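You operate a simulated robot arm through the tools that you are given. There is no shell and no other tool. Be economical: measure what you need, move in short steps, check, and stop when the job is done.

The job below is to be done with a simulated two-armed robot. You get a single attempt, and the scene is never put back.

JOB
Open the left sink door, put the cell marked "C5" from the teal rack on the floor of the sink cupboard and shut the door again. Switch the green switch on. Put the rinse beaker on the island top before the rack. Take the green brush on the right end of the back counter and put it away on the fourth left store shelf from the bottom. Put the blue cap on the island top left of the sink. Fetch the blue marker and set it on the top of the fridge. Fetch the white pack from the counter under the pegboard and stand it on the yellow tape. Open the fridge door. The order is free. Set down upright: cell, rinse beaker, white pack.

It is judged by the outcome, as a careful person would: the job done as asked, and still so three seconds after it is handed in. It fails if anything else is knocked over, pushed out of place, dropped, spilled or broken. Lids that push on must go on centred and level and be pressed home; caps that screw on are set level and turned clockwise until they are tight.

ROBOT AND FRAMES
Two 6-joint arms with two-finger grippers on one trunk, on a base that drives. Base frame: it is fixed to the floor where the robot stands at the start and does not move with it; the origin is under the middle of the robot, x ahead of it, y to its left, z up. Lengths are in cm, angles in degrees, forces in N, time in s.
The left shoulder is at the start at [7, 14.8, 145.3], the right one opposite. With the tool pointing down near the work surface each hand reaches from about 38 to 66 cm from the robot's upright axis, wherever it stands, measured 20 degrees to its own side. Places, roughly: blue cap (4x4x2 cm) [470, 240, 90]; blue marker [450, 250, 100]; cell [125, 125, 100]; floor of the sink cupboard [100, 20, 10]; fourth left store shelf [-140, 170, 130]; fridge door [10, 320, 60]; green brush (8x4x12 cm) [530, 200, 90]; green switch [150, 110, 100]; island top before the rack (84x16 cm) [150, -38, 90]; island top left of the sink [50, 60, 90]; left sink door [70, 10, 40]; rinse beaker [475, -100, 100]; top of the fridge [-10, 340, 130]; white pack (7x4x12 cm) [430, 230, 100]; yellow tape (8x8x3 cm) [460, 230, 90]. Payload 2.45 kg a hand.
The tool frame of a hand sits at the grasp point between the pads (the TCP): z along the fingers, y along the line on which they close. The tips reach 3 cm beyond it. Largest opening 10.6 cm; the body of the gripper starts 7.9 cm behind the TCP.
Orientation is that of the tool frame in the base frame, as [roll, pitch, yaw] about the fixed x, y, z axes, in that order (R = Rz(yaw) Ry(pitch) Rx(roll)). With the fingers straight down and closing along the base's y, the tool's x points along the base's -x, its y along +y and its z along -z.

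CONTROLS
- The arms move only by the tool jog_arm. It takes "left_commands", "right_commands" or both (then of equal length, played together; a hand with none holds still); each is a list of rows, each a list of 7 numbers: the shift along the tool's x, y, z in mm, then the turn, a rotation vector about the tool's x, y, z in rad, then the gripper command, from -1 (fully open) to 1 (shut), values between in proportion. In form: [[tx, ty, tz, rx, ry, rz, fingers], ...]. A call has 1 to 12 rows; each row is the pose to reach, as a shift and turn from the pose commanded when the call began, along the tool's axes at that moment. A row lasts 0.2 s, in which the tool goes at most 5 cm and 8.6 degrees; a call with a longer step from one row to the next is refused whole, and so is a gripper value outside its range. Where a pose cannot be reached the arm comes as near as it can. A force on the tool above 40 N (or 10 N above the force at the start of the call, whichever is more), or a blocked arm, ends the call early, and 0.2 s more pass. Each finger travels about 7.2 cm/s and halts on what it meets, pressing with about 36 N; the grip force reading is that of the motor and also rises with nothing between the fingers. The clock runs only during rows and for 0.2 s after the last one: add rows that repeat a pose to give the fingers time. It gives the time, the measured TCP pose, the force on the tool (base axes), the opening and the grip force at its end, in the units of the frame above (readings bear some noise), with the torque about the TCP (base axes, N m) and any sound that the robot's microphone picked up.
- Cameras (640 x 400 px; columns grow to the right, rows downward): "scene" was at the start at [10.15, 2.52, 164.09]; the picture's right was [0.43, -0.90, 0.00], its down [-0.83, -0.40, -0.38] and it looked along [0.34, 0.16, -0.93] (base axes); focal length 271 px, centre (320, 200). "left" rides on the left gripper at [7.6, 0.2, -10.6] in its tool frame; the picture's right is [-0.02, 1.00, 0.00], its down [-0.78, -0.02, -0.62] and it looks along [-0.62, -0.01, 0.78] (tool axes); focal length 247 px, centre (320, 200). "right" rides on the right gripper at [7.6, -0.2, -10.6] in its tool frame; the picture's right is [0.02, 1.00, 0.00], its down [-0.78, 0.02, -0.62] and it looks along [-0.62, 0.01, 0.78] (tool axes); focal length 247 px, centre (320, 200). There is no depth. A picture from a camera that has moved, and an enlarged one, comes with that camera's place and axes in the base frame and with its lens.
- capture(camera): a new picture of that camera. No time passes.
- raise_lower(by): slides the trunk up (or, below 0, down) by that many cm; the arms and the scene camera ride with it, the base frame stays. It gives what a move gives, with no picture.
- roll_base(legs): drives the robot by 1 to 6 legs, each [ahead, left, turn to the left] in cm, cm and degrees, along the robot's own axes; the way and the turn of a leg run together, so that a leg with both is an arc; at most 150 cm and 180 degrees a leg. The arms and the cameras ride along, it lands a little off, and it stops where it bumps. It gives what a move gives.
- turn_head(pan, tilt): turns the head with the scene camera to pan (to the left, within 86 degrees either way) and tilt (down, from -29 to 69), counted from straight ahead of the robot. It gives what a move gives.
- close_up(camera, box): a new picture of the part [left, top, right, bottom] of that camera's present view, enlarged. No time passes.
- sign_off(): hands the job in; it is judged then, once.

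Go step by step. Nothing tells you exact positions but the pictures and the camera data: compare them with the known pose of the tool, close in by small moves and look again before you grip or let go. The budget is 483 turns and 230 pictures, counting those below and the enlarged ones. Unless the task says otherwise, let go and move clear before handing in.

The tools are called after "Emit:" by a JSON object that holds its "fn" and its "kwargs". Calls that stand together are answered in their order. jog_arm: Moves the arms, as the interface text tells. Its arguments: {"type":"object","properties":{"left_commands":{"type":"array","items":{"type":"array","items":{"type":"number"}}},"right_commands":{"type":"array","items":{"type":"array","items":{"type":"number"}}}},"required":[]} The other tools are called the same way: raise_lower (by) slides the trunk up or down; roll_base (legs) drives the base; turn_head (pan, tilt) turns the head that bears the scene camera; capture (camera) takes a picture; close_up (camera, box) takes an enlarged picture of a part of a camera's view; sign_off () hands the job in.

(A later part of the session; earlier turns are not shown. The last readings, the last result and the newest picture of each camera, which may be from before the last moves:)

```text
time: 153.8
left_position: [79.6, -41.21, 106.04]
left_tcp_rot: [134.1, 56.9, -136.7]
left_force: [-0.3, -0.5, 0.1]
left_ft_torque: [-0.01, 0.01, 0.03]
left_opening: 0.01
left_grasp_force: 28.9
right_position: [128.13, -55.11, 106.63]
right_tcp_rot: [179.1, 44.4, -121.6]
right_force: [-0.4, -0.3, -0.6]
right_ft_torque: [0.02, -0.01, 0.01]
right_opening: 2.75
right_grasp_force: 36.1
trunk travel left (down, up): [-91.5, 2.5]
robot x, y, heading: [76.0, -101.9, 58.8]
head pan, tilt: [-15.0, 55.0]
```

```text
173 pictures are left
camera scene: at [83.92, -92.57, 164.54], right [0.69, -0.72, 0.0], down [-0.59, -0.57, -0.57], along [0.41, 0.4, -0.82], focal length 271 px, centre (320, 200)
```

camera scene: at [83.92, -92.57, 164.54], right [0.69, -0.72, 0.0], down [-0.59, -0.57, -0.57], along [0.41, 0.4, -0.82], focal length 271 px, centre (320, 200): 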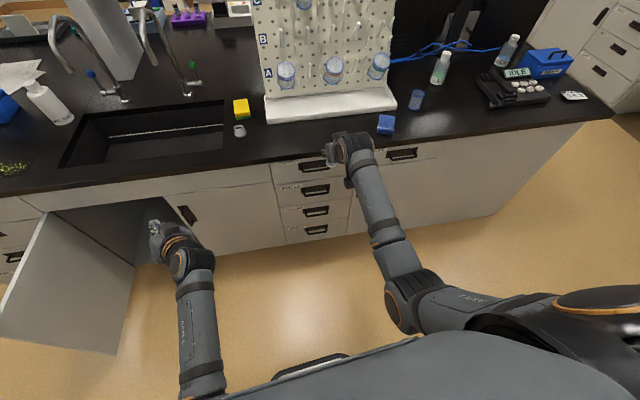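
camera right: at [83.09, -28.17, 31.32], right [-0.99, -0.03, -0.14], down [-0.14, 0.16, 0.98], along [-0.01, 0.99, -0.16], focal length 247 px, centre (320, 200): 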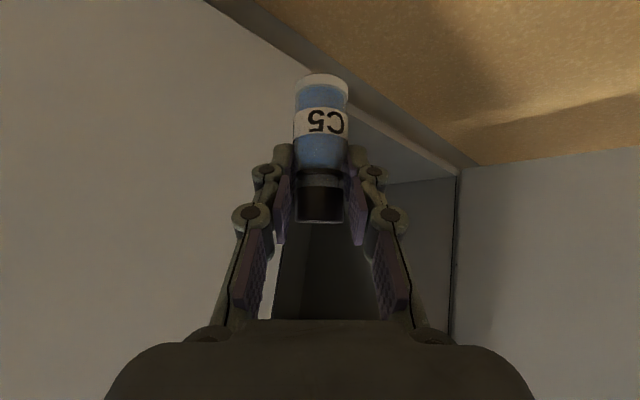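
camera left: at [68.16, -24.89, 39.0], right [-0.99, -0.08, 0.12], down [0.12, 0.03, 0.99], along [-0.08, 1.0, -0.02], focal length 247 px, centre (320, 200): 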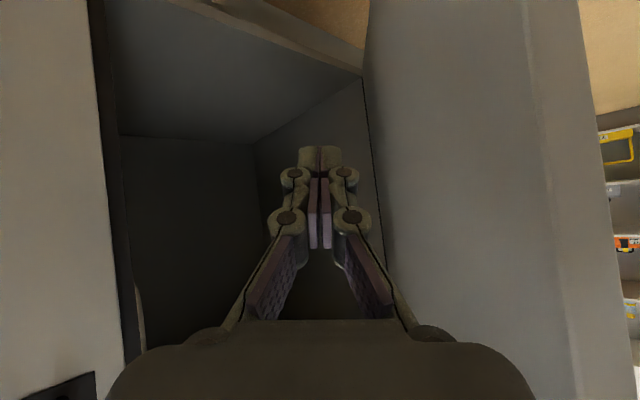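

The wrist is straight again. I roll forward so the vial is over the free strip before the rack and lower it.

Emit:
{"fn": "roll_base", "kwargs": {"legs": [[28, 0, 0]]}}

Emit:
{"fn": "jog_arm", "kwargs": {"right_commands": [[25, 0, 25, 0, 0, 0, 1], [50, 0, 50, 0, 0, 0, 1], [62, 0, 62, 0, 0, 0, 1]]}}

Emit:
{"fn": "capture", "kwargs": {"camera": "right"}}

Emit:
{"fn": "capture", "kwargs": {"camera": "scene"}}

```text
time: 155.7
left_position: [93.72, -17.33, 105.96]
left_tcp_rot: [134.0, 57.2, -136.6]
left_force: [-0.5, -0.5, 0.6]
left_ft_torque: [-0.01, 0.02, 0.02]
left_opening: 0.0
left_grasp_force: 28.5
right_position: [142.3, -31.26, 106.77]
right_tcp_rot: [179.4, 44.5, -121.2]
right_force: [0.1, -0.3, -0.5]
right_ft_torque: [-0.04, 0.0, -0.04]
right_opening: 2.72
right_grasp_force: 36.0
trunk travel left (down, up): [-91.5, 2.5]
robot x, y, heading: [90.5, -78.51, 59.3]
head pan, tilt: [-15.0, 55.0]
```

```text
time: 156.5
left_position: [93.84, -17.25, 105.86]
left_tcp_rot: [134.2, 57.1, -136.6]
left_force: [-0.9, -0.3, 0.3]
left_ft_torque: [0.03, -0.01, 0.04]
left_opening: 0.01
left_grasp_force: 29.1
right_position: [142.39, -31.14, 97.83]
right_tcp_rot: [179.3, 44.4, -121.5]
right_force: [0.4, 0.3, -1.0]
right_ft_torque: [0.0, 0.02, 0.01]
right_opening: 2.77
right_grasp_force: 35.8
trunk travel left (down, up): [-91.5, 2.5]
robot x, y, heading: [90.17, -77.95, 59.1]
head pan, tilt: [-15.0, 55.0]
```

```text
172 pictures are left
camera right: at [136.01, -42.36, 100.07], right [-0.87, 0.5, -0.01], down [0.06, 0.11, 0.99], along [0.5, 0.86, -0.12], focal length 247 px, centre (320, 200)
```

right: 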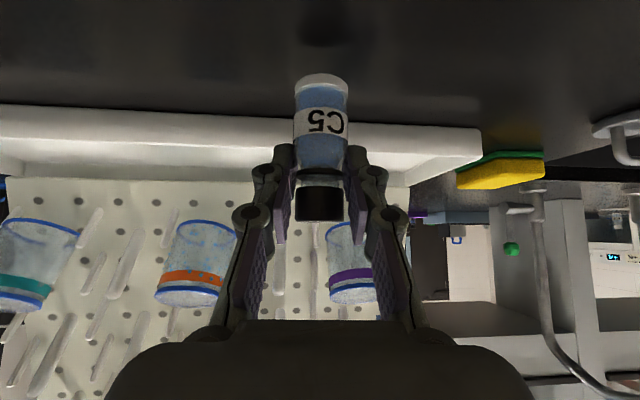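

```text
171 pictures are left
camera scene: at [98.24, -68.45, 164.54], right [0.69, -0.72, 0.0], down [-0.59, -0.57, -0.57], along [0.41, 0.4, -0.82], focal length 271 px, centre (320, 200)
```

scene: 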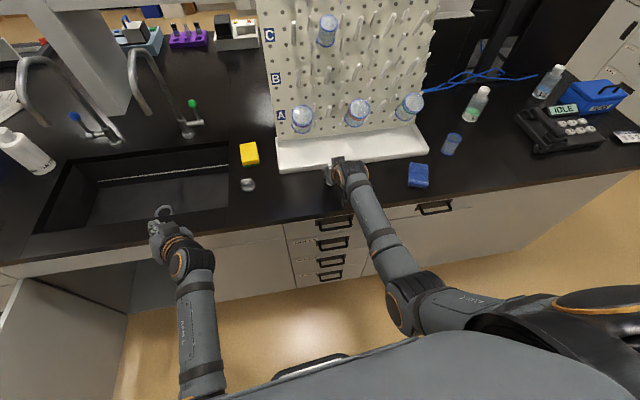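

Emit:
{"fn": "jog_arm", "kwargs": {"right_commands": [[3, 0, 3, 0, 0, 0, 1], [5, 0, 5, 0, 0, 0, 1], [7, 0, 7, 0, 0, 0, 1]]}}

```text
time: 157.3
left_position: [93.9, -17.36, 105.97]
left_tcp_rot: [134.1, 57.0, -136.6]
left_force: [0.4, 0.3, -0.5]
left_ft_torque: [-0.02, -0.01, 0.02]
left_opening: 0.02
left_grasp_force: 28.7
right_position: [142.31, -31.12, 96.93]
right_tcp_rot: [179.4, 44.3, -121.2]
right_force: [0.7, 0.4, 0.1]
right_ft_torque: [0.01, 0.0, -0.04]
right_opening: 2.75
right_grasp_force: 35.8
trunk travel left (down, up): [-91.5, 2.5]
robot x, y, heading: [90.43, -78.2, 58.8]
head pan, tilt: [-15.0, 55.0]
```

Emit:
{"fn": "jog_arm", "kwargs": {"right_commands": [[1.5, 0, 1.5, 0, 0, 0, 1], [3, 0, 3, 0, 0, 0, 1], [4, 0, 4, 0, 0, 0, 1]]}}

Emit:
{"fn": "close_up", "kwargs": {"camera": "right", "box": [240, 0, 400, 100]}}

```text
time: 158.1
left_position: [93.88, -17.34, 106.0]
left_tcp_rot: [134.1, 57.0, -136.5]
left_force: [0.7, -0.8, -0.4]
left_ft_torque: [-0.03, 0.0, -0.01]
left_opening: 0.02
left_grasp_force: 28.8
right_position: [142.17, -31.17, 96.24]
right_tcp_rot: [179.2, 44.4, -121.3]
right_force: [0.7, 0.3, -0.8]
right_ft_torque: [0.0, -0.03, -0.01]
right_opening: 2.75
right_grasp_force: 35.8
trunk travel left (down, up): [-91.5, 2.5]
robot x, y, heading: [90.03, -77.79, 58.8]
head pan, tilt: [-15.0, 55.0]
```

```text
4.00 times, centred on (320, 50) of right
camera zoom: at [135.91, -42.35, 98.55], right [-0.87, 0.5, -0.01], down [0.06, 0.11, 0.99], along [0.5, 0.86, -0.12], focal length 988 px, centre (320, 800)
```

zoom: 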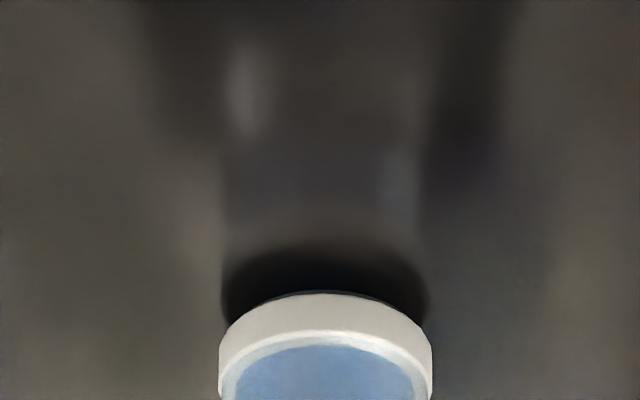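

Emit:
{"fn": "jog_arm", "kwargs": {"right_commands": [[1.5, 0, 1.5, 0, 0, 0, 1], [3, 0, 3, 0, 0, 0, 1], [3, 0, 3, 0, 0, 0, 1]]}}

Emit:
{"fn": "close_up", "kwargs": {"camera": "right", "box": [240, 0, 400, 100]}}

```text
time: 158.9
left_position: [93.84, -17.41, 106.0]
left_tcp_rot: [134.0, 57.1, -136.6]
left_force: [-0.6, -0.7, -0.9]
left_ft_torque: [0.03, -0.01, 0.01]
left_opening: 0.02
left_grasp_force: 28.8
right_position: [142.29, -30.99, 96.1]
right_tcp_rot: [179.2, 44.7, -121.3]
right_force: [1.9, 2.0, 10.4]
right_ft_torque: [0.09, -0.18, 0.04]
right_opening: 2.77
right_grasp_force: 36.0
trunk travel left (down, up): [-91.5, 2.5]
robot x, y, heading: [90.23, -77.62, 58.9]
head pan, tilt: [-15.0, 55.0]
```

```text
4.00 times, centred on (320, 50) of right
camera zoom: at [135.91, -42.33, 98.32], right [-0.87, 0.5, -0.01], down [0.05, 0.11, 0.99], along [0.5, 0.86, -0.12], focal length 988 px, centre (320, 800)
```

zoom: 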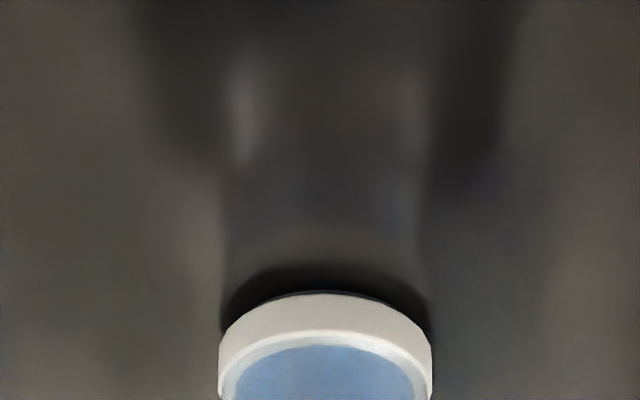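

Contact. I release and withdraw straight back, then lift.

Emit:
{"fn": "jog_arm", "kwargs": {"right_commands": [[0, 0, 0, 0, 0, 0, 0.4], [0, 0, 0, 0, 0, 0, 0.1], [0, 0, 0, 0, 0, 0, -0.1], [0, 0, 0, 0, 0, 0, -0.1], [10, 0, -25, 0, 0, 0, -0.1], [20, 0, -55, 0, 0, 0, -0.1], [20, 0, -90, 0, 0, 0, -0.1]]}}

Emit:
{"fn": "capture", "kwargs": {"camera": "right"}}

```text
time: 160.5
left_position: [93.82, -17.45, 106.14]
left_tcp_rot: [134.0, 56.9, -136.7]
left_force: [0.0, -0.3, 0.6]
left_ft_torque: [0.02, 0.03, 0.0]
left_opening: 0.0
left_grasp_force: 28.4
right_position: [138.31, -37.89, 100.92]
right_tcp_rot: [179.3, 44.4, -121.3]
right_force: [-1.3, -0.2, 0.3]
right_ft_torque: [0.0, 0.03, -0.02]
right_opening: 5.86
right_grasp_force: 0.0
trunk travel left (down, up): [-91.5, 2.5]
robot x, y, heading: [90.49, -78.06, 59.0]
head pan, tilt: [-15.0, 55.0]
```

```text
168 pictures are left
camera right: at [131.97, -49.15, 103.19], right [-0.87, 0.5, -0.01], down [0.06, 0.11, 0.99], along [0.5, 0.86, -0.12], focal length 247 px, centre (320, 200)
```

right: 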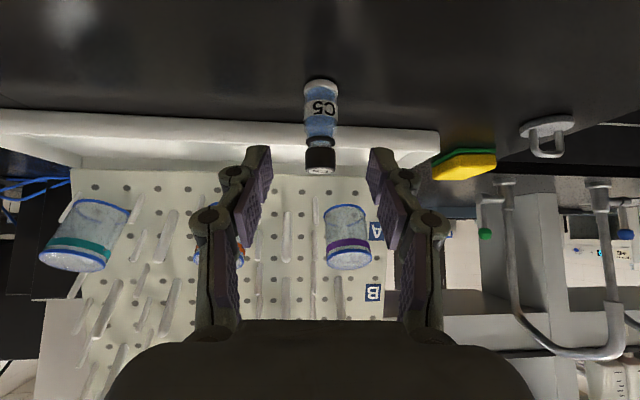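

The vial stands well. Now I straighten the left wrist to the same 45° pose, with fingers half open.

Emit:
{"fn": "jog_arm", "kwargs": {"left_commands": [[0, 0, 0, 0.117, 0.053, -0.016, 0.5], [0, 0, 0, 0.234, 0.105, -0.031, 0.2], [0, 0, 0, 0.351, 0.158, -0.047, -0.1], [0, 0, 0, 0.468, 0.21, -0.062, -0.1], [0, 0, 0, 0.585, 0.263, -0.078, -0.1]]}}

Emit:
{"fn": "roll_base", "kwargs": {"legs": [[-4, 0, 0]]}}

```text
time: 161.7
left_position: [93.7, -17.22, 105.94]
left_tcp_rot: [-179.8, 45.0, -121.0]
left_force: [0.4, 0.2, 0.2]
left_ft_torque: [-0.01, -0.02, 0.0]
left_opening: 5.84
left_grasp_force: 0.0
right_position: [138.3, -37.73, 100.94]
right_tcp_rot: [179.5, 44.4, -121.3]
right_force: [1.1, -0.2, 0.1]
right_ft_torque: [-0.02, 0.03, -0.02]
right_opening: 5.85
right_grasp_force: 0.1
trunk travel left (down, up): [-91.5, 2.5]
robot x, y, heading: [90.53, -77.95, 58.9]
head pan, tilt: [-15.0, 55.0]
```

```text
time: 162.6
left_position: [92.22, -20.12, 105.63]
left_tcp_rot: [-179.9, 44.5, -121.0]
left_force: [-0.2, 0.7, -0.2]
left_ft_torque: [-0.04, 0.05, -0.01]
left_opening: 5.82
left_grasp_force: 0.1
right_position: [136.7, -40.61, 100.47]
right_tcp_rot: [179.3, 44.1, -121.5]
right_force: [0.4, 1.4, 0.1]
right_ft_torque: [-0.01, 0.03, 0.03]
right_opening: 5.81
right_grasp_force: 0.0
trunk travel left (down, up): [-91.5, 2.5]
robot x, y, heading: [88.27, -81.53, 58.9]
head pan, tilt: [-15.0, 55.0]
```

Emit:
{"fn": "roll_base", "kwargs": {"legs": [[0, -48.5, 0]]}}

Emit:
{"fn": "capture", "kwargs": {"camera": "left"}}

```text
time: 165.5
left_position: [133.45, -45.63, 105.97]
left_tcp_rot: [-179.8, 45.0, -121.2]
left_force: [-0.1, -0.7, -1.2]
left_ft_torque: [-0.01, -0.01, 0.03]
left_opening: 5.81
left_grasp_force: 0.1
right_position: [177.75, -66.45, 101.06]
right_tcp_rot: [179.4, 44.4, -121.6]
right_force: [-1.0, -0.1, -0.3]
right_ft_torque: [0.01, -0.01, -0.02]
right_opening: 5.85
right_grasp_force: 0.1
trunk travel left (down, up): [-91.5, 2.5]
robot x, y, heading: [130.05, -106.58, 58.6]
head pan, tilt: [-15.0, 55.0]
```

```text
167 pictures are left
camera left: at [126.6, -56.57, 108.02], right [-0.85, 0.53, 0.01], down [0.07, 0.09, 0.99], along [0.53, 0.84, -0.11], focal length 247 px, centre (320, 200)
```

left: 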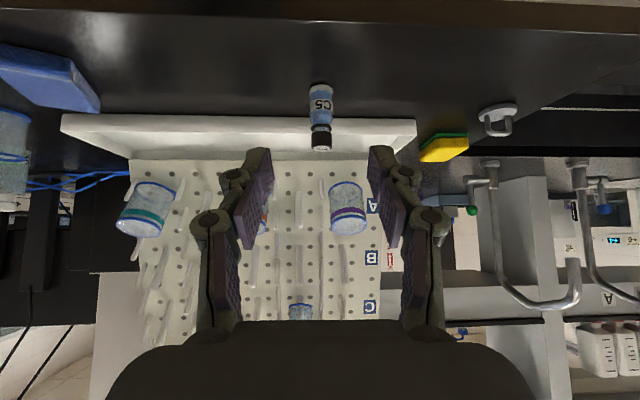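

Emit:
{"fn": "roll_base", "kwargs": {"legs": [[11, 0, 0]]}}

Emit:
{"fn": "jog_arm", "kwargs": {"left_commands": [[35, 0, 35, 0, 0, 0, -0.1], [66, 0, 66, 0, 0, 0, -0.1]]}}

Emit:
{"fn": "capture", "kwargs": {"camera": "left"}}

```text
time: 166.7
left_position: [139.14, -36.71, 106.0]
left_tcp_rot: [-179.9, 45.0, -121.3]
left_force: [-0.2, 0.1, -0.7]
left_ft_torque: [0.02, -0.02, -0.02]
left_opening: 5.83
left_grasp_force: 0.1
right_position: [183.52, -57.4, 101.03]
right_tcp_rot: [179.3, 44.5, -121.8]
right_force: [-0.8, 0.0, 0.1]
right_ft_torque: [0.0, 0.01, -0.03]
right_opening: 5.84
right_grasp_force: 0.0
trunk travel left (down, up): [-91.5, 2.5]
robot x, y, heading: [135.09, -97.09, 58.4]
head pan, tilt: [-15.0, 55.0]
```

```text
time: 167.2
left_position: [139.36, -36.34, 96.75]
left_tcp_rot: [-179.9, 45.1, -121.3]
left_force: [-0.4, -0.3, -0.2]
left_ft_torque: [0.01, -0.03, -0.01]
left_opening: 5.85
left_grasp_force: 0.1
right_position: [183.52, -57.24, 100.92]
right_tcp_rot: [179.2, 44.4, -121.7]
right_force: [-0.2, -0.7, 0.6]
right_ft_torque: [-0.02, 0.0, 0.01]
right_opening: 5.82
right_grasp_force: 0.0
trunk travel left (down, up): [-91.5, 2.5]
robot x, y, heading: [135.44, -97.13, 58.6]
head pan, tilt: [-15.0, 55.0]
```

```text
166 pictures are left
camera left: at [132.49, -47.28, 98.7], right [-0.85, 0.53, 0.01], down [0.07, 0.09, 0.99], along [0.53, 0.84, -0.11], focal length 247 px, centre (320, 200)
```

left: 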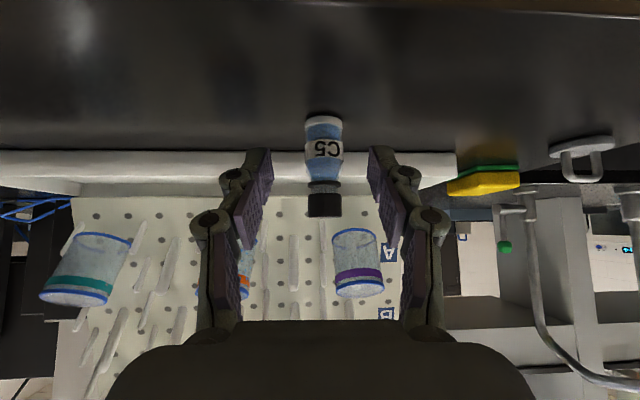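

Emit:
{"fn": "jog_arm", "kwargs": {"left_commands": [[-20, 1, 24, 0, 0, 0, -0.1], [-39, 1, 47, 0, 0, 0, -0.1], [-39, 1, 47, 0, 0, 0, -0.1]]}}

Emit:
{"fn": "capture", "kwargs": {"camera": "left"}}

```text
time: 168.1
left_position: [142.4, -31.15, 96.16]
left_tcp_rot: [-179.8, 45.1, -121.3]
left_force: [0.1, 0.3, 0.6]
left_ft_torque: [-0.03, -0.01, -0.02]
left_opening: 5.84
left_grasp_force: 0.1
right_position: [183.57, -57.3, 101.07]
right_tcp_rot: [179.3, 44.5, -121.7]
right_force: [-0.6, 0.1, -0.2]
right_ft_torque: [0.01, -0.02, 0.04]
right_opening: 5.83
right_grasp_force: 0.1
trunk travel left (down, up): [-91.5, 2.5]
robot x, y, heading: [135.37, -97.2, 58.5]
head pan, tilt: [-15.0, 55.0]
```

```text
165 pictures are left
camera left: at [135.52, -42.02, 98.15], right [-0.85, 0.53, 0.01], down [0.07, 0.09, 0.99], along [0.53, 0.84, -0.11], focal length 247 px, centre (320, 200)
```

left: 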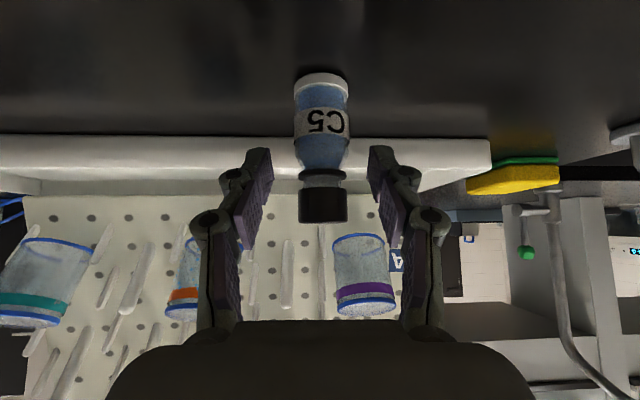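

Emit:
{"fn": "jog_arm", "kwargs": {"left_commands": [[0, 0, 0, 0, 0, 0, 0.3], [0, 0, 0, 0, 0, 0, 0.6], [0, 0, 0, 0, 0, 0, 1], [0, 0, 0, 0, 0, 0, 1], [0, 0, 0, 0, 0, 0, 1], [-14, 0, -14, 0, 0, 0, 1], [-28, 0, -28, 0, 0, 0, 1]], "right_commands": [[12, 0, -12, 0, 0, 0, 0.3], [24, 0, -24, 0, 0, 0, 0.6], [36, 0, -36, 0, 0, 0, 1], [48, 0, -48, 0, 0, 0, 1], [60, 0, -60, 0, 0, 0, 1], [66, 0, -66, 0, 0, 0, 1], [66, 0, -66, 0, 0, 0, 1]]}}

Emit:
{"fn": "roll_base", "kwargs": {"legs": [[-20, 0, 0], [0, 80, 0.5]]}}

Emit:
{"fn": "raise_lower", "kwargs": {"by": -40}}

Emit:
{"fn": "raise_lower", "kwargs": {"by": -33}}

Emit:
{"fn": "capture", "kwargs": {"camera": "left"}}

Emit:
{"fn": "capture", "kwargs": {"camera": "scene"}}

```text
time: 169.7
left_position: [142.32, -31.2, 100.03]
left_tcp_rot: [-179.9, 44.9, -121.3]
left_force: [-0.3, 0.1, -1.0]
left_ft_torque: [-0.02, -0.01, 0.02]
left_opening: 2.74
left_grasp_force: 36.0
right_position: [178.71, -65.19, 101.06]
right_tcp_rot: [179.3, 44.4, -121.6]
right_force: [-0.1, 0.3, 0.5]
right_ft_torque: [0.01, 0.01, 0.01]
right_opening: 0.02
right_grasp_force: 29.0
trunk travel left (down, up): [-91.5, 2.5]
robot x, y, heading: [135.51, -97.25, 58.8]
head pan, tilt: [-15.0, 55.0]
```

```text
time: 175.1
left_position: [62.77, -7.03, 100.08]
left_tcp_rot: [-179.9, 45.0, -120.5]
left_force: [0.9, -0.5, 0.2]
left_ft_torque: [0.0, 0.0, -0.01]
left_opening: 2.74
left_grasp_force: 36.1
right_position: [99.66, -40.57, 101.03]
right_tcp_rot: [179.2, 44.4, -120.8]
right_force: [-0.2, -0.8, 1.2]
right_ft_torque: [0.02, -0.01, 0.0]
right_opening: 0.0
right_grasp_force: 28.8
trunk travel left (down, up): [-91.5, 2.5]
robot x, y, heading: [56.71, -73.25, 59.5]
head pan, tilt: [-15.0, 55.0]
```

```text
time: 178.9
left_position: [62.83, -6.94, 60.31]
left_tcp_rot: [-179.8, 45.1, -120.5]
left_force: [0.1, -0.5, -0.1]
left_ft_torque: [0.01, 0.0, -0.06]
left_opening: 2.75
left_grasp_force: 35.8
right_position: [99.64, -40.43, 61.0]
right_tcp_rot: [179.3, 44.3, -120.8]
right_force: [0.4, -0.3, 0.1]
right_ft_torque: [-0.02, -0.03, 0.02]
right_opening: 0.0
right_grasp_force: 28.9
trunk travel left (down, up): [-51.5, 42.5]
robot x, y, heading: [56.6, -73.03, 59.5]
head pan, tilt: [-15.0, 55.0]
```

```text
time: 182.2
left_position: [62.74, -7.04, 27.12]
left_tcp_rot: [-179.9, 44.9, -120.5]
left_force: [-0.3, -0.4, 0.1]
left_ft_torque: [-0.02, 0.02, 0.0]
left_opening: 2.74
left_grasp_force: 35.7
right_position: [99.75, -40.5, 28.06]
right_tcp_rot: [179.2, 44.5, -120.9]
right_force: [1.1, -0.5, 0.2]
right_ft_torque: [-0.01, -0.01, 0.02]
right_opening: 0.0
right_grasp_force: 29.1
trunk travel left (down, up): [-18.5, 75.5]
robot x, y, heading: [56.57, -72.77, 59.3]
head pan, tilt: [-15.0, 55.0]
```

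```text
164 pictures are left
camera left: at [56.07, -17.98, 29.12], right [-0.85, 0.52, 0.01], down [0.07, 0.09, 0.99], along [0.52, 0.85, -0.12], focal length 247 px, centre (320, 200)
```

left: 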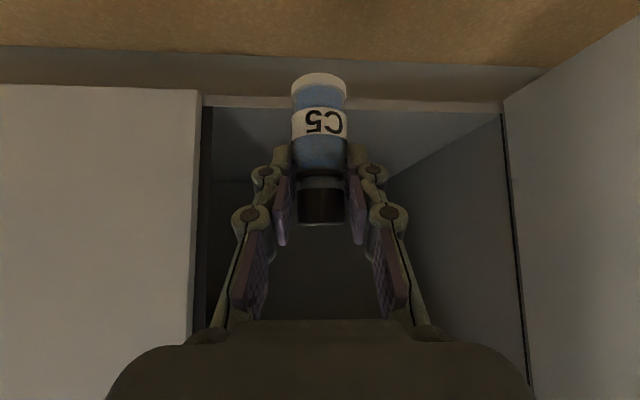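

```text
163 pictures are left
camera scene: at [64.49, -63.51, 91.55], right [0.7, -0.71, 0.0], down [-0.59, -0.57, -0.57], along [0.41, 0.4, -0.82], focal length 271 px, centre (320, 200)
```

scene: 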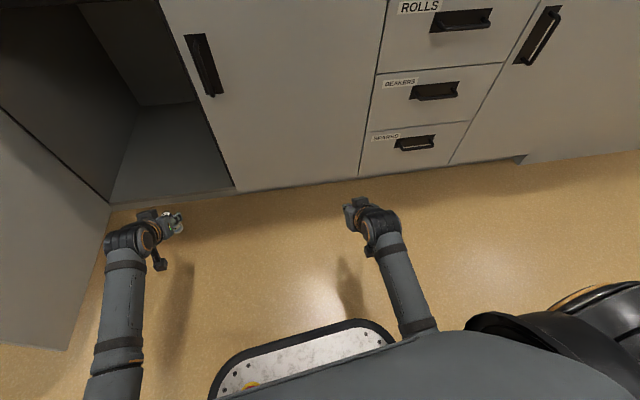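

The left hand with C5 faces the open cupboard. I roll in and then look.

Emit:
{"fn": "roll_base", "kwargs": {"legs": [[20, 0, 0]]}}

Emit:
{"fn": "jog_arm", "kwargs": {"left_commands": [[-12, -10, 30, 0, 0, 0, 1], [-25, -20, 60, 0, 0, 0, 1], [-40, -20, 85, 0, 0, 0, 1]]}}

Emit:
{"fn": "capture", "kwargs": {"camera": "left"}}

```text
time: 183.8
left_position: [72.98, 10.3, 27.0]
left_tcp_rot: [-179.9, 45.0, -120.5]
left_force: [-0.2, 0.3, -0.7]
left_ft_torque: [-0.03, -0.03, 0.02]
left_opening: 2.76
left_grasp_force: 35.9
right_position: [109.87, -23.24, 28.01]
right_tcp_rot: [179.3, 44.4, -120.8]
right_force: [0.0, -0.9, -0.1]
right_ft_torque: [0.0, -0.01, 0.02]
right_opening: 0.0
right_grasp_force: 28.7
trunk travel left (down, up): [-18.5, 75.5]
robot x, y, heading: [67.05, -55.47, 59.3]
head pan, tilt: [-15.0, 55.0]
```

```text
time: 184.6
left_position: [79.21, 16.82, 23.97]
left_tcp_rot: [-179.8, 44.8, -120.5]
left_force: [0.2, 0.7, -0.3]
left_ft_torque: [0.0, 0.0, -0.02]
left_opening: 2.76
left_grasp_force: 35.4
right_position: [109.96, -23.18, 28.01]
right_tcp_rot: [179.3, 44.4, -121.0]
right_force: [-0.2, 0.1, -0.1]
right_ft_torque: [0.0, -0.02, -0.02]
right_opening: 0.0
right_grasp_force: 28.3
trunk travel left (down, up): [-18.5, 75.5]
robot x, y, heading: [67.29, -55.56, 59.2]
head pan, tilt: [-15.0, 55.0]
```

```text
162 pictures are left
camera left: at [72.53, 5.81, 25.95], right [-0.85, 0.52, 0.01], down [0.07, 0.09, 0.99], along [0.52, 0.85, -0.12], focal length 247 px, centre (320, 200)
```

left: 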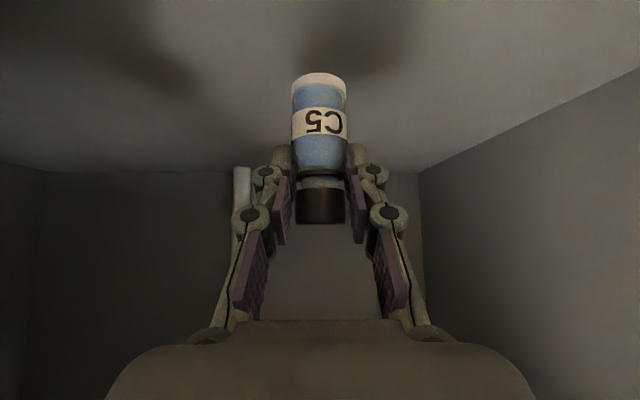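

Inside and over the floor. I lower it slowly.

Emit:
{"fn": "jog_arm", "kwargs": {"left_commands": [[18, 0, 18, 0, 0, 0, 1], [36, 0, 36, 0, 0, 0, 1], [40, 0, 40, 0, 0, 0, 1]]}}

Emit:
{"fn": "close_up", "kwargs": {"camera": "left", "box": [240, 0, 400, 100]}}

```text
time: 185.4
left_position: [79.29, 16.78, 18.21]
left_tcp_rot: [-180.0, 45.0, -120.5]
left_force: [-0.1, 0.8, 0.5]
left_ft_torque: [-0.01, 0.01, 0.01]
left_opening: 2.75
left_grasp_force: 35.7
right_position: [109.84, -23.22, 27.95]
right_tcp_rot: [179.2, 44.4, -120.9]
right_force: [0.1, -0.1, -0.2]
right_ft_torque: [0.02, -0.01, 0.04]
right_opening: 0.02
right_grasp_force: 27.9
trunk travel left (down, up): [-18.5, 75.5]
robot x, y, heading: [66.95, -55.64, 59.2]
head pan, tilt: [-15.0, 55.0]
```

```text
4.00 times, centred on (320, 50) of left
camera zoom: at [72.55, 5.83, 20.27], right [-0.85, 0.52, 0.01], down [0.07, 0.09, 0.99], along [0.52, 0.85, -0.12], focal length 988 px, centre (320, 800)
```

zoom: 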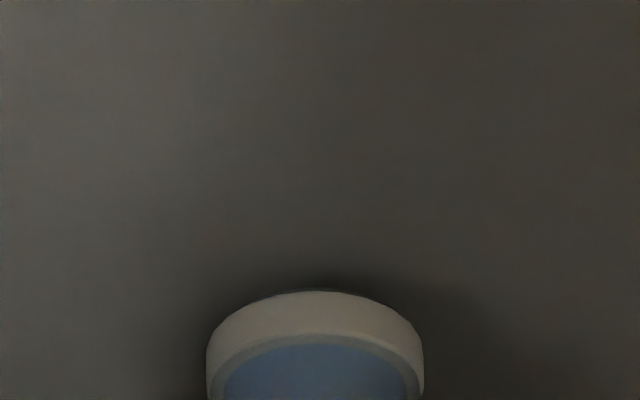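

Emit:
{"fn": "jog_arm", "kwargs": {"left_commands": [[1.5, 0, 1.5, 0, 0, 0, 1], [3, 0, 3, 0, 0, 0, 1], [4, 0, 4, 0, 0, 0, 1]]}}

```text
time: 186.2
left_position: [79.28, 17.05, 17.76]
left_tcp_rot: [-180.0, 45.1, -120.5]
left_force: [-1.2, -0.8, 6.5]
left_ft_torque: [-0.09, 0.09, 0.0]
left_opening: 2.73
left_grasp_force: 36.4
right_position: [109.91, -23.28, 28.1]
right_tcp_rot: [179.2, 44.4, -120.9]
right_force: [0.3, -0.4, 0.4]
right_ft_torque: [0.02, 0.02, 0.0]
right_opening: 0.01
right_grasp_force: 28.6
trunk travel left (down, up): [-18.5, 75.5]
robot x, y, heading: [67.09, -55.17, 59.4]
head pan, tilt: [-15.0, 55.0]
```

Contact on the floor. I release and withdraw.

Emit:
{"fn": "jog_arm", "kwargs": {"left_commands": [[0, 0, 0, 0, 0, 0, 0.4], [0, 0, 0, 0, 0, 0, 0.1], [0, 0, 0, 0, 0, 0, -0.1], [0, 0, 0, 0, 0, 0, -0.1], [15, 0, -20, 0, 0, 0, -0.1], [30, 0, -45, 0, 0, 0, -0.1], [40, 0, -75, 0, 0, 0, -0.1]]}}

Emit:
{"fn": "capture", "kwargs": {"camera": "left"}}

```text
time: 187.8
left_position: [75.13, 9.77, 20.11]
left_tcp_rot: [-179.9, 44.9, -120.5]
left_force: [-0.3, -1.0, -0.2]
left_ft_torque: [0.0, -0.01, 0.05]
left_opening: 5.83
left_grasp_force: 0.1
right_position: [109.89, -23.26, 28.05]
right_tcp_rot: [179.2, 44.3, -120.8]
right_force: [-0.8, 0.5, 0.2]
right_ft_torque: [0.03, 0.04, 0.03]
right_opening: 0.0
right_grasp_force: 28.5
trunk travel left (down, up): [-18.5, 75.5]
robot x, y, heading: [67.28, -55.92, 59.2]
head pan, tilt: [-15.0, 55.0]
```

```text
160 pictures are left
camera left: at [68.38, -1.17, 22.21], right [-0.85, 0.52, 0.01], down [0.07, 0.09, 0.99], along [0.52, 0.85, -0.12], focal length 247 px, centre (320, 200)
```

left: 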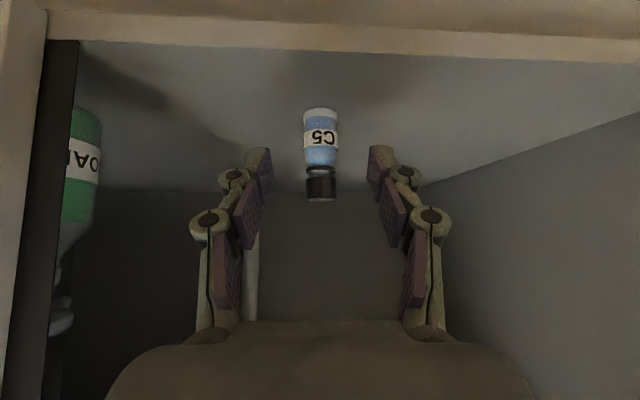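

C5 stands on the cupboard floor. I back out, raise a little, and go round the door's free edge to push it shut from outside.

Emit:
{"fn": "roll_base", "kwargs": {"legs": [[-53, 0, 0]]}}

Emit:
{"fn": "raise_lower", "kwargs": {"by": 18}}

Emit:
{"fn": "jog_arm", "kwargs": {"left_commands": [[0, 0, 0, 0, 0, 0, 0.5], [0, 0, 0, 0, 0, 0, 1], [0, 0, 0, 0, 0, 0, 1]]}}

Emit:
{"fn": "roll_base", "kwargs": {"legs": [[0, 46, 0], [20, 0, 0]]}}

Emit:
{"fn": "turn_head", "kwargs": {"pan": 10, "tilt": 50}}

Emit:
{"fn": "capture", "kwargs": {"camera": "scene"}}

```text
time: 190.9
left_position: [48.05, -35.98, 20.14]
left_tcp_rot: [-179.9, 45.0, -120.5]
left_force: [-0.7, -0.4, 0.6]
left_ft_torque: [0.01, -0.01, 0.0]
left_opening: 5.83
left_grasp_force: 0.0
right_position: [82.81, -69.03, 28.08]
right_tcp_rot: [179.2, 44.3, -120.9]
right_force: [-0.9, -0.1, -0.2]
right_ft_torque: [0.03, -0.02, 0.01]
right_opening: 0.0
right_grasp_force: 28.6
trunk travel left (down, up): [-18.5, 75.5]
robot x, y, heading: [39.6, -101.21, 59.3]
head pan, tilt: [-15.0, 55.0]
```

```text
time: 192.9
left_position: [47.95, -35.88, 38.22]
left_tcp_rot: [-179.9, 45.0, -120.5]
left_force: [-0.4, -0.3, -0.1]
left_ft_torque: [0.01, -0.01, 0.0]
left_opening: 5.83
left_grasp_force: 0.0
right_position: [82.94, -69.06, 45.98]
right_tcp_rot: [179.3, 44.4, -120.9]
right_force: [0.3, 0.2, -1.1]
right_ft_torque: [-0.01, 0.03, -0.02]
right_opening: 0.0
right_grasp_force: 29.0
trunk travel left (down, up): [-36.5, 57.5]
robot x, y, heading: [40.11, -101.49, 59.5]
head pan, tilt: [-15.0, 55.0]
```

```text
time: 193.7
left_position: [47.95, -35.8, 38.17]
left_tcp_rot: [-179.9, 44.9, -120.5]
left_force: [-0.5, -0.1, 0.5]
left_ft_torque: [-0.01, 0.01, 0.01]
left_opening: 0.02
left_grasp_force: 28.3
right_position: [82.8, -69.15, 46.05]
right_tcp_rot: [179.3, 44.4, -120.9]
right_force: [0.1, 0.2, 0.2]
right_ft_torque: [0.02, 0.01, -0.02]
right_opening: 0.0
right_grasp_force: 28.8
trunk travel left (down, up): [-36.5, 57.5]
robot x, y, heading: [39.91, -101.28, 59.5]
head pan, tilt: [-15.0, 55.0]
```

```text
time: 197.6
left_position: [19.66, 4.75, 38.02]
left_tcp_rot: [-179.9, 44.8, -121.1]
left_force: [-0.2, 0.6, -1.1]
left_ft_torque: [0.03, 0.0, 0.02]
left_opening: 0.0
left_grasp_force: 28.8
right_position: [54.28, -28.83, 45.96]
right_tcp_rot: [179.3, 44.4, -121.4]
right_force: [-0.9, 1.1, 0.1]
right_ft_torque: [-0.01, 0.01, -0.02]
right_opening: 0.03
right_grasp_force: 28.4
trunk travel left (down, up): [-36.5, 57.5]
robot x, y, heading: [11.04, -60.84, 58.8]
head pan, tilt: [-15.0, 55.0]
```

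```text
time: 198.5
left_position: [19.62, 4.72, 38.04]
left_tcp_rot: [-179.9, 44.9, -121.1]
left_force: [-0.7, -0.3, 0.1]
left_ft_torque: [0.01, -0.02, 0.03]
left_opening: 0.01
left_grasp_force: 28.3
right_position: [54.3, -28.73, 46.05]
right_tcp_rot: [179.3, 44.3, -121.6]
right_force: [-0.2, 0.1, -0.3]
right_ft_torque: [0.03, 0.01, 0.02]
right_opening: 0.0
right_grasp_force: 28.9
trunk travel left (down, up): [-36.5, 57.5]
robot x, y, heading: [10.57, -61.0, 58.9]
head pan, tilt: [10.0, 50.0]
```

```text
159 pictures are left
camera scene: at [16.29, -49.24, 110.19], right [0.93, -0.36, 0.0], down [-0.28, -0.71, -0.64], along [0.23, 0.6, -0.77], focal length 271 px, centre (320, 200)
```

scene: 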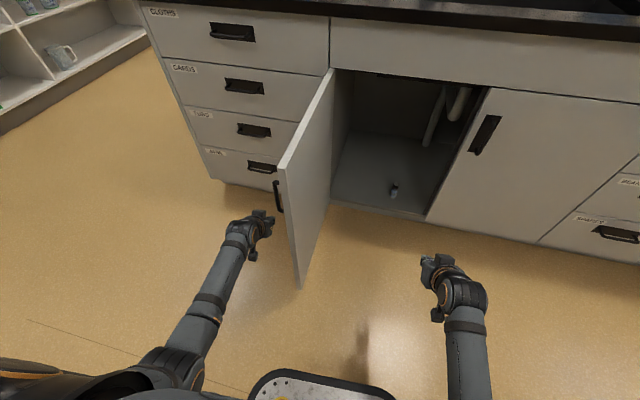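

Emit:
{"fn": "roll_base", "kwargs": {"legs": [[0, -32, 0]]}}

Emit:
{"fn": "capture", "kwargs": {"camera": "scene"}}

```text
time: 200.7
left_position: [47.04, -11.94, 38.24]
left_tcp_rot: [180.0, 44.9, -121.2]
left_force: [0.1, 0.8, 0.5]
left_ft_torque: [0.01, 0.0, 0.0]
left_opening: 0.0
left_grasp_force: 29.0
right_position: [81.59, -45.5, 46.08]
right_tcp_rot: [179.1, 44.4, -121.5]
right_force: [-0.4, -0.3, -0.6]
right_ft_torque: [-0.02, 0.0, -0.01]
right_opening: 0.0
right_grasp_force: 28.6
trunk travel left (down, up): [-36.5, 57.5]
robot x, y, heading: [38.17, -77.24, 58.7]
head pan, tilt: [10.0, 50.0]
```

```text
158 pictures are left
camera scene: at [43.72, -65.87, 110.2], right [0.93, -0.36, 0.0], down [-0.28, -0.71, -0.64], along [0.23, 0.6, -0.77], focal length 271 px, centre (320, 200)
```

scene: 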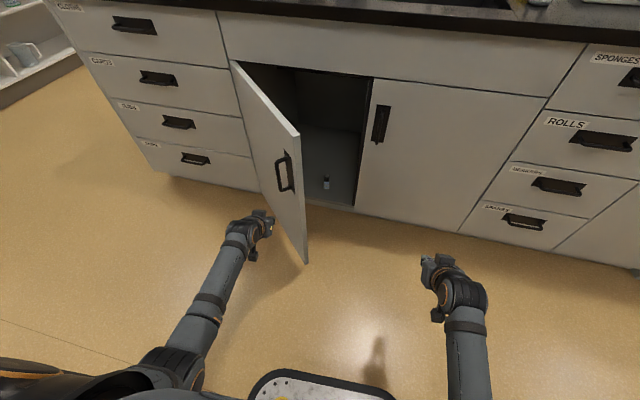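

Emit:
{"fn": "roll_base", "kwargs": {"legs": [[10, -4, 0], [10, -4, 0]]}}

Emit:
{"fn": "capture", "kwargs": {"camera": "scene"}}

```text
time: 202.6
left_position: [64.25, 1.04, 38.11]
left_tcp_rot: [-179.9, 44.8, -121.1]
left_force: [0.6, 0.3, 1.5]
left_ft_torque: [0.03, -0.01, 0.0]
left_opening: 0.0
left_grasp_force: 28.7
right_position: [98.74, -32.51, 46.04]
right_tcp_rot: [179.3, 44.4, -121.5]
right_force: [-0.2, -1.1, -0.2]
right_ft_torque: [0.02, 0.02, 0.0]
right_opening: 0.0
right_grasp_force: 28.8
trunk travel left (down, up): [-36.5, 57.5]
robot x, y, heading: [55.42, -64.53, 58.5]
head pan, tilt: [10.0, 50.0]
```

```text
157 pictures are left
camera scene: at [60.91, -52.9, 110.18], right [0.93, -0.36, 0.0], down [-0.28, -0.71, -0.64], along [0.23, 0.6, -0.77], focal length 271 px, centre (320, 200)
```

scene: 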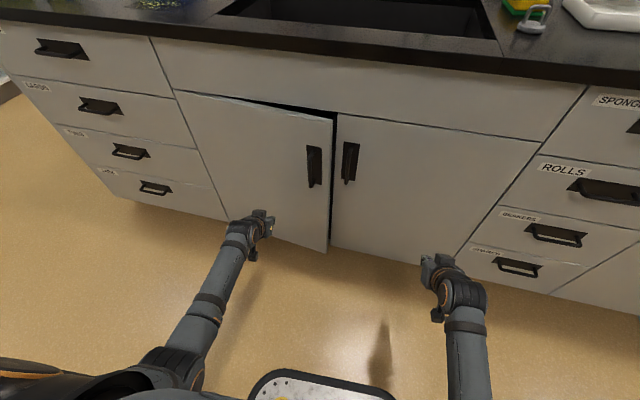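

Emit:
{"fn": "roll_base", "kwargs": {"legs": [[4, -4, 0]]}}

Emit:
{"fn": "jog_arm", "kwargs": {"left_commands": [[-7, 0, 7, 0, 0, 0, 1], [-14, 0, 14, 0, 0, 0, 1], [-21, 0, 21, 0, 0, 0, 1], [-28, 0, 28, 0, 0, 0, 1], [-35, 0, 35, 0, 0, 0, 1]]}}

Emit:
{"fn": "capture", "kwargs": {"camera": "scene"}}

```text
time: 203.6
left_position: [69.66, 2.37, 38.1]
left_tcp_rot: [-179.8, 44.9, -121.1]
left_force: [0.0, -0.2, -0.5]
left_ft_torque: [0.02, -0.03, 0.01]
left_opening: 0.01
left_grasp_force: 28.8
right_position: [104.25, -31.08, 46.0]
right_tcp_rot: [179.2, 44.3, -121.5]
right_force: [0.6, 0.1, 0.2]
right_ft_torque: [0.01, 0.01, 0.02]
right_opening: 0.0
right_grasp_force: 28.8
trunk travel left (down, up): [-36.5, 57.5]
robot x, y, heading: [61.03, -62.86, 58.8]
head pan, tilt: [10.0, 50.0]
```

```text
time: 204.8
left_position: [72.27, 6.54, 38.13]
left_tcp_rot: [-179.9, 44.8, -121.1]
left_force: [0.1, -0.2, 0.1]
left_ft_torque: [-0.02, 0.02, 0.0]
left_opening: 0.0
left_grasp_force: 28.4
right_position: [104.21, -31.29, 46.11]
right_tcp_rot: [179.3, 44.3, -121.5]
right_force: [0.2, 0.0, 0.5]
right_ft_torque: [-0.01, -0.05, -0.01]
right_opening: 0.0
right_grasp_force: 28.7
trunk travel left (down, up): [-36.5, 57.5]
robot x, y, heading: [60.72, -63.41, 59.0]
head pan, tilt: [10.0, 50.0]
```

```text
156 pictures are left
camera scene: at [66.36, -51.61, 110.19], right [0.93, -0.36, 0.0], down [-0.28, -0.71, -0.64], along [0.23, 0.6, -0.77], focal length 271 px, centre (320, 200)
```

scene: 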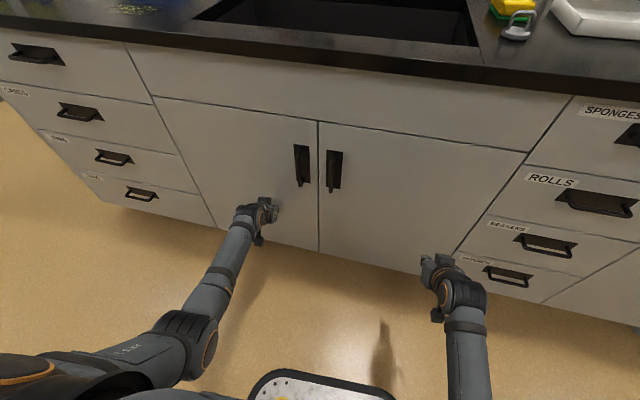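

Emit:
{"fn": "jog_arm", "kwargs": {"left_commands": [[-4, 0, 4, 0, 0, 0, 1], [-8, 0, 8, 0, 0, 0, 1], [-12, 0, 12, 0, 0, 0, 1], [-16, 0, 16, 0, 0, 0, 1], [-20, 0, 20, 0, 0, 0, 1]]}}

Emit:
{"fn": "close_up", "kwargs": {"camera": "scene", "box": [130, 70, 430, 260]}}

```text
time: 205.3
left_position: [72.28, 6.75, 37.65]
left_tcp_rot: [-179.9, 44.1, -121.0]
left_force: [-7.0, -12.5, 6.7]
left_ft_torque: [-0.03, -0.05, -0.14]
left_opening: 0.0
left_grasp_force: 29.0
right_position: [104.09, -31.19, 45.96]
right_tcp_rot: [179.2, 44.5, -121.4]
right_force: [0.4, 0.3, 0.4]
right_ft_torque: [-0.01, 0.01, 0.04]
right_opening: 0.0
right_grasp_force: 28.4
trunk travel left (down, up): [-36.5, 57.5]
robot x, y, heading: [61.04, -63.1, 58.8]
head pan, tilt: [10.0, 50.0]
stopped in row 2 (left hand): the force on the tool passed its limit at 48 N (the readings are from after the stop); the commanded pose is now the measured one
```

```text
2.11 times, centred on (280, 165) of scene
camera zoom: at [66.25, -51.79, 110.21], right [0.93, -0.36, 0.0], down [-0.28, -0.71, -0.64], along [0.23, 0.6, -0.77], focal length 571 px, centre (404, 274)
```

zoom: 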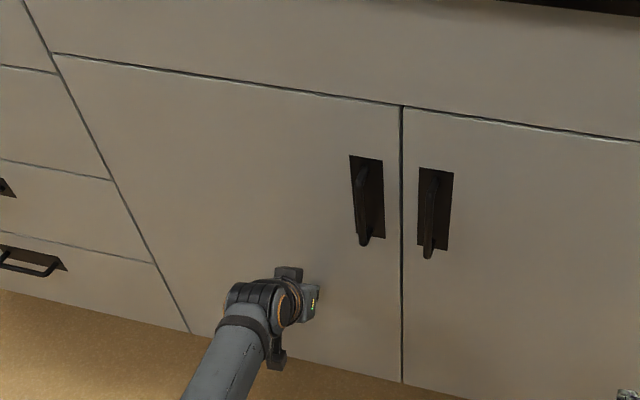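

Door shut firmly, cell inside. Next I back off, raise the trunk, and travel toward the right end of the room.

Emit:
{"fn": "roll_base", "kwargs": {"legs": [[-30, 0, 0]]}}

Emit:
{"fn": "raise_lower", "kwargs": {"by": 40}}

Emit:
{"fn": "raise_lower", "kwargs": {"by": 16}}

Emit:
{"fn": "turn_head", "kwargs": {"pan": -70, "tilt": 20}}

Emit:
{"fn": "capture", "kwargs": {"camera": "scene"}}

```text
time: 207.4
left_position: [56.68, -19.03, 37.89]
left_tcp_rot: [-179.9, 44.4, -121.0]
left_force: [0.0, -0.5, 0.7]
left_ft_torque: [0.0, 0.04, 0.04]
left_opening: 0.0
left_grasp_force: 28.3
right_position: [88.48, -57.08, 46.05]
right_tcp_rot: [179.3, 44.4, -121.4]
right_force: [0.3, -0.7, 1.0]
right_ft_torque: [0.0, 0.01, 0.01]
right_opening: 0.02
right_grasp_force: 28.4
trunk travel left (down, up): [-36.5, 57.5]
robot x, y, heading: [45.47, -88.97, 59.0]
head pan, tilt: [10.0, 50.0]
```

```text
time: 211.2
left_position: [56.7, -19.07, 77.67]
left_tcp_rot: [-179.8, 44.2, -121.1]
left_force: [-0.8, -0.1, -0.1]
left_ft_torque: [-0.01, 0.01, 0.02]
left_opening: 0.0
left_grasp_force: 28.7
right_position: [88.53, -57.02, 86.03]
right_tcp_rot: [179.3, 44.4, -121.4]
right_force: [0.2, 0.4, 0.2]
right_ft_torque: [0.01, 0.02, 0.0]
right_opening: 0.01
right_grasp_force: 28.8
trunk travel left (down, up): [-76.5, 17.5]
robot x, y, heading: [45.58, -89.04, 58.8]
head pan, tilt: [10.0, 50.0]
```

```text
time: 213.0
left_position: [56.7, -18.99, 93.68]
left_tcp_rot: [-179.7, 44.2, -121.1]
left_force: [0.2, -0.4, -0.7]
left_ft_torque: [0.03, -0.01, 0.01]
left_opening: 0.0
left_grasp_force: 28.0
right_position: [88.55, -57.02, 101.87]
right_tcp_rot: [179.3, 44.4, -121.4]
right_force: [0.7, -0.8, 0.5]
right_ft_torque: [0.02, 0.02, -0.02]
right_opening: 0.02
right_grasp_force: 28.7
trunk travel left (down, up): [-92.5, 1.5]
robot x, y, heading: [45.52, -89.38, 58.8]
head pan, tilt: [10.0, 50.0]
```

```text
time: 214.6
left_position: [56.62, -18.98, 93.78]
left_tcp_rot: [-179.8, 44.2, -121.1]
left_force: [0.1, -0.5, -0.1]
left_ft_torque: [0.02, -0.02, 0.04]
left_opening: 0.02
left_grasp_force: 28.7
right_position: [88.6, -57.09, 101.96]
right_tcp_rot: [179.2, 44.4, -121.4]
right_force: [-0.8, 0.4, -0.5]
right_ft_torque: [0.01, 0.01, 0.02]
right_opening: 0.0
right_grasp_force: 28.7
trunk travel left (down, up): [-92.5, 1.5]
robot x, y, heading: [45.34, -89.19, 58.8]
head pan, tilt: [-70.0, 20.0]
```

```text
154 pictures are left
camera scene: at [57.05, -86.52, 170.75], right [-0.19, -0.98, 0.0], down [-0.34, 0.07, -0.94], along [0.92, -0.18, -0.34], focal length 271 px, centre (320, 200)
```

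scene: 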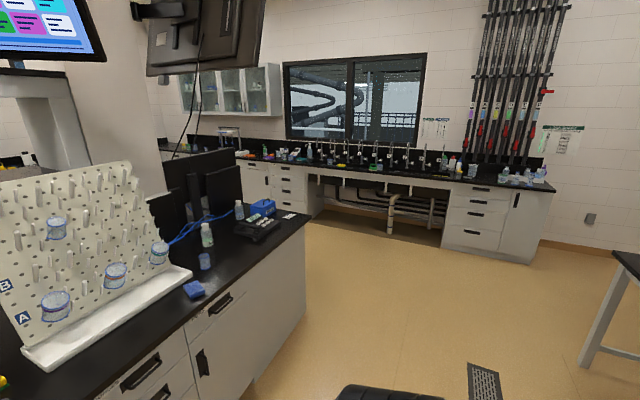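

Clear path to the far counter. I turn to face it and drive along.

Emit:
{"fn": "roll_base", "kwargs": {"legs": [[0, 0, -90], [150, 0, 0], [90, 0, 0]]}}

Emit:
{"fn": "turn_head", "kwargs": {"pan": 45, "tilt": 25}}

Emit:
{"fn": "capture", "kwargs": {"camera": "scene"}}

```text
time: 230.2
left_position: [322.71, -223.67, 93.84]
left_tcp_rot: [-179.8, 44.3, 149.1]
left_force: [0.2, -0.1, 0.6]
left_ft_torque: [0.01, -0.01, -0.02]
left_opening: 0.0
left_grasp_force: 28.3
right_position: [284.51, -255.25, 102.03]
right_tcp_rot: [179.3, 44.4, 148.6]
right_force: [-0.3, 1.5, -0.1]
right_ft_torque: [0.03, 0.0, 0.0]
right_opening: 0.02
right_grasp_force: 28.8
trunk travel left (down, up): [-92.5, 1.5]
robot x, y, heading: [252.75, -212.22, -31.0]
head pan, tilt: [-70.0, 20.0]
```

```text
time: 232.1
left_position: [322.57, -223.6, 93.66]
left_tcp_rot: [-179.8, 44.2, 149.1]
left_force: [-0.6, 0.7, -0.7]
left_ft_torque: [-0.01, -0.01, 0.02]
left_opening: 0.0
left_grasp_force: 28.7
right_position: [284.72, -255.43, 102.03]
right_tcp_rot: [179.3, 44.4, 148.6]
right_force: [0.4, -0.7, -0.4]
right_ft_torque: [0.02, -0.01, 0.01]
right_opening: 0.0
right_grasp_force: 28.3
trunk travel left (down, up): [-92.5, 1.5]
robot x, y, heading: [252.62, -212.19, -30.9]
head pan, tilt: [45.0, 25.0]
```

```text
153 pictures are left
camera scene: at [265.86, -212.62, 169.94], right [0.24, -0.97, 0.0], down [-0.41, -0.1, -0.91], along [0.88, 0.22, -0.42], focal length 271 px, centre (320, 200)
```

scene: 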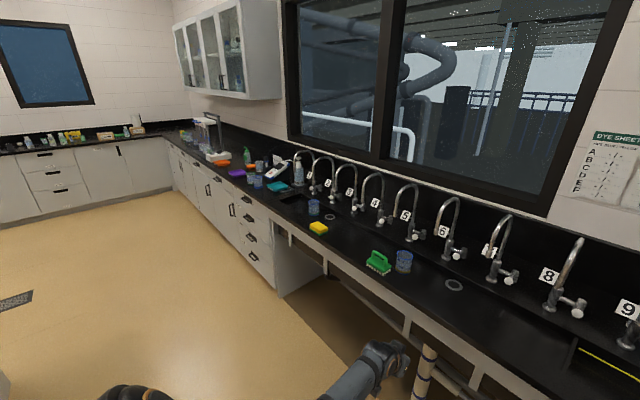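

Emit:
{"fn": "close_up", "kwargs": {"camera": "scene", "box": [180, 110, 340, 210]}}

Emit:
{"fn": "close_up", "kwargs": {"camera": "scene", "box": [300, 180, 440, 280]}}

```text
4.00 times, centred on (260, 160) of scene
camera zoom: at [265.86, -212.62, 169.94], right [0.24, -0.97, 0.0], down [-0.41, -0.1, -0.91], along [0.88, 0.22, -0.42], focal length 1086 px, centre (560, 360)
```

zoom: 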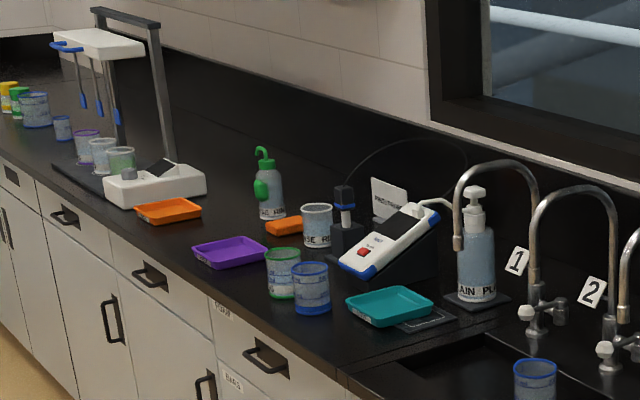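

```text
4.00 times, centred on (370, 230) of scene
camera zoom: at [265.86, -212.62, 169.94], right [0.24, -0.97, 0.0], down [-0.41, -0.1, -0.91], along [0.88, 0.22, -0.42], focal length 1086 px, centre (120, 80)
```

zoom: 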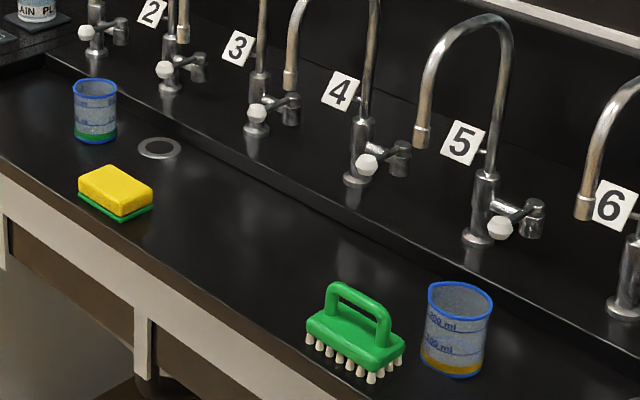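

The beaker labelled RINSE is near (478,-101), between an orange block and the electrode holder, about 34 cm in from the counter edge. I raise the hands and drive closer.

Emit:
{"fn": "jog_arm", "kwargs": {"left_commands": [[-10, 0, -50, 0, 0, 0, 1], [-20, 0, -100, 0, 0, 0, 1], [-30, 0, -140, 0, 0, 0, 1]]}}

Emit:
{"fn": "roll_base", "kwargs": {"legs": [[0, 111, 0], [0, 111, 0], [35, 0, 0]]}}

Emit:
{"fn": "turn_head", "kwargs": {"pan": -10, "tilt": 40}}

Emit:
{"fn": "capture", "kwargs": {"camera": "scene"}}

```text
refused: row 1 steps farther than a row can; nothing moved
```

```text
time: 245.0
left_position: [467.1, -50.28, 93.89]
left_tcp_rot: [-179.8, 44.3, 149.1]
left_force: [1.3, 0.7, 0.7]
left_ft_torque: [-0.02, 0.02, 0.02]
left_opening: 0.0
left_grasp_force: 28.6
right_position: [429.02, -82.14, 102.12]
right_tcp_rot: [179.3, 44.5, 148.7]
right_force: [0.1, -0.9, 0.4]
right_ft_torque: [0.02, 0.0, -0.05]
right_opening: 0.01
right_grasp_force: 28.2
trunk travel left (down, up): [-92.5, 1.5]
robot x, y, heading: [396.96, -38.92, -30.7]
head pan, tilt: [45.0, 25.0]
```

```text
time: 246.2
left_position: [467.11, -50.42, 93.68]
left_tcp_rot: [-179.8, 44.2, 149.0]
left_force: [0.5, 1.2, -0.6]
left_ft_torque: [0.0, 0.0, 0.0]
left_opening: 0.0
left_grasp_force: 28.8
right_position: [429.22, -82.24, 101.95]
right_tcp_rot: [179.4, 44.4, 148.7]
right_force: [0.4, -0.5, 0.0]
right_ft_torque: [0.02, 0.0, 0.0]
right_opening: 0.0
right_grasp_force: 28.2
trunk travel left (down, up): [-92.5, 1.5]
robot x, y, heading: [396.75, -39.43, -31.1]
head pan, tilt: [-10.0, 40.0]
```

```text
150 pictures are left
camera scene: at [407.83, -47.21, 167.62], right [-0.66, -0.76, 0.0], down [-0.49, 0.42, -0.77], along [0.58, -0.5, -0.64], focal length 271 px, centre (320, 200)
```

scene: 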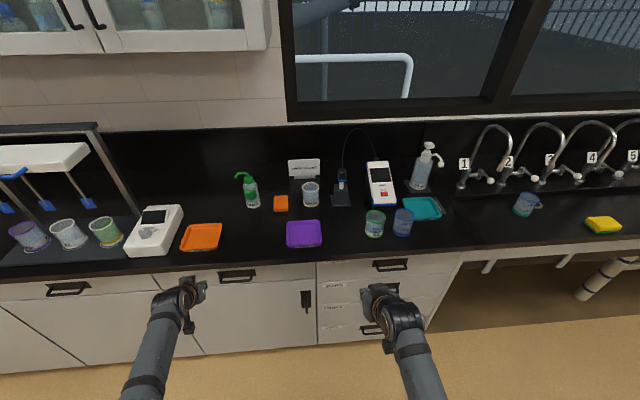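

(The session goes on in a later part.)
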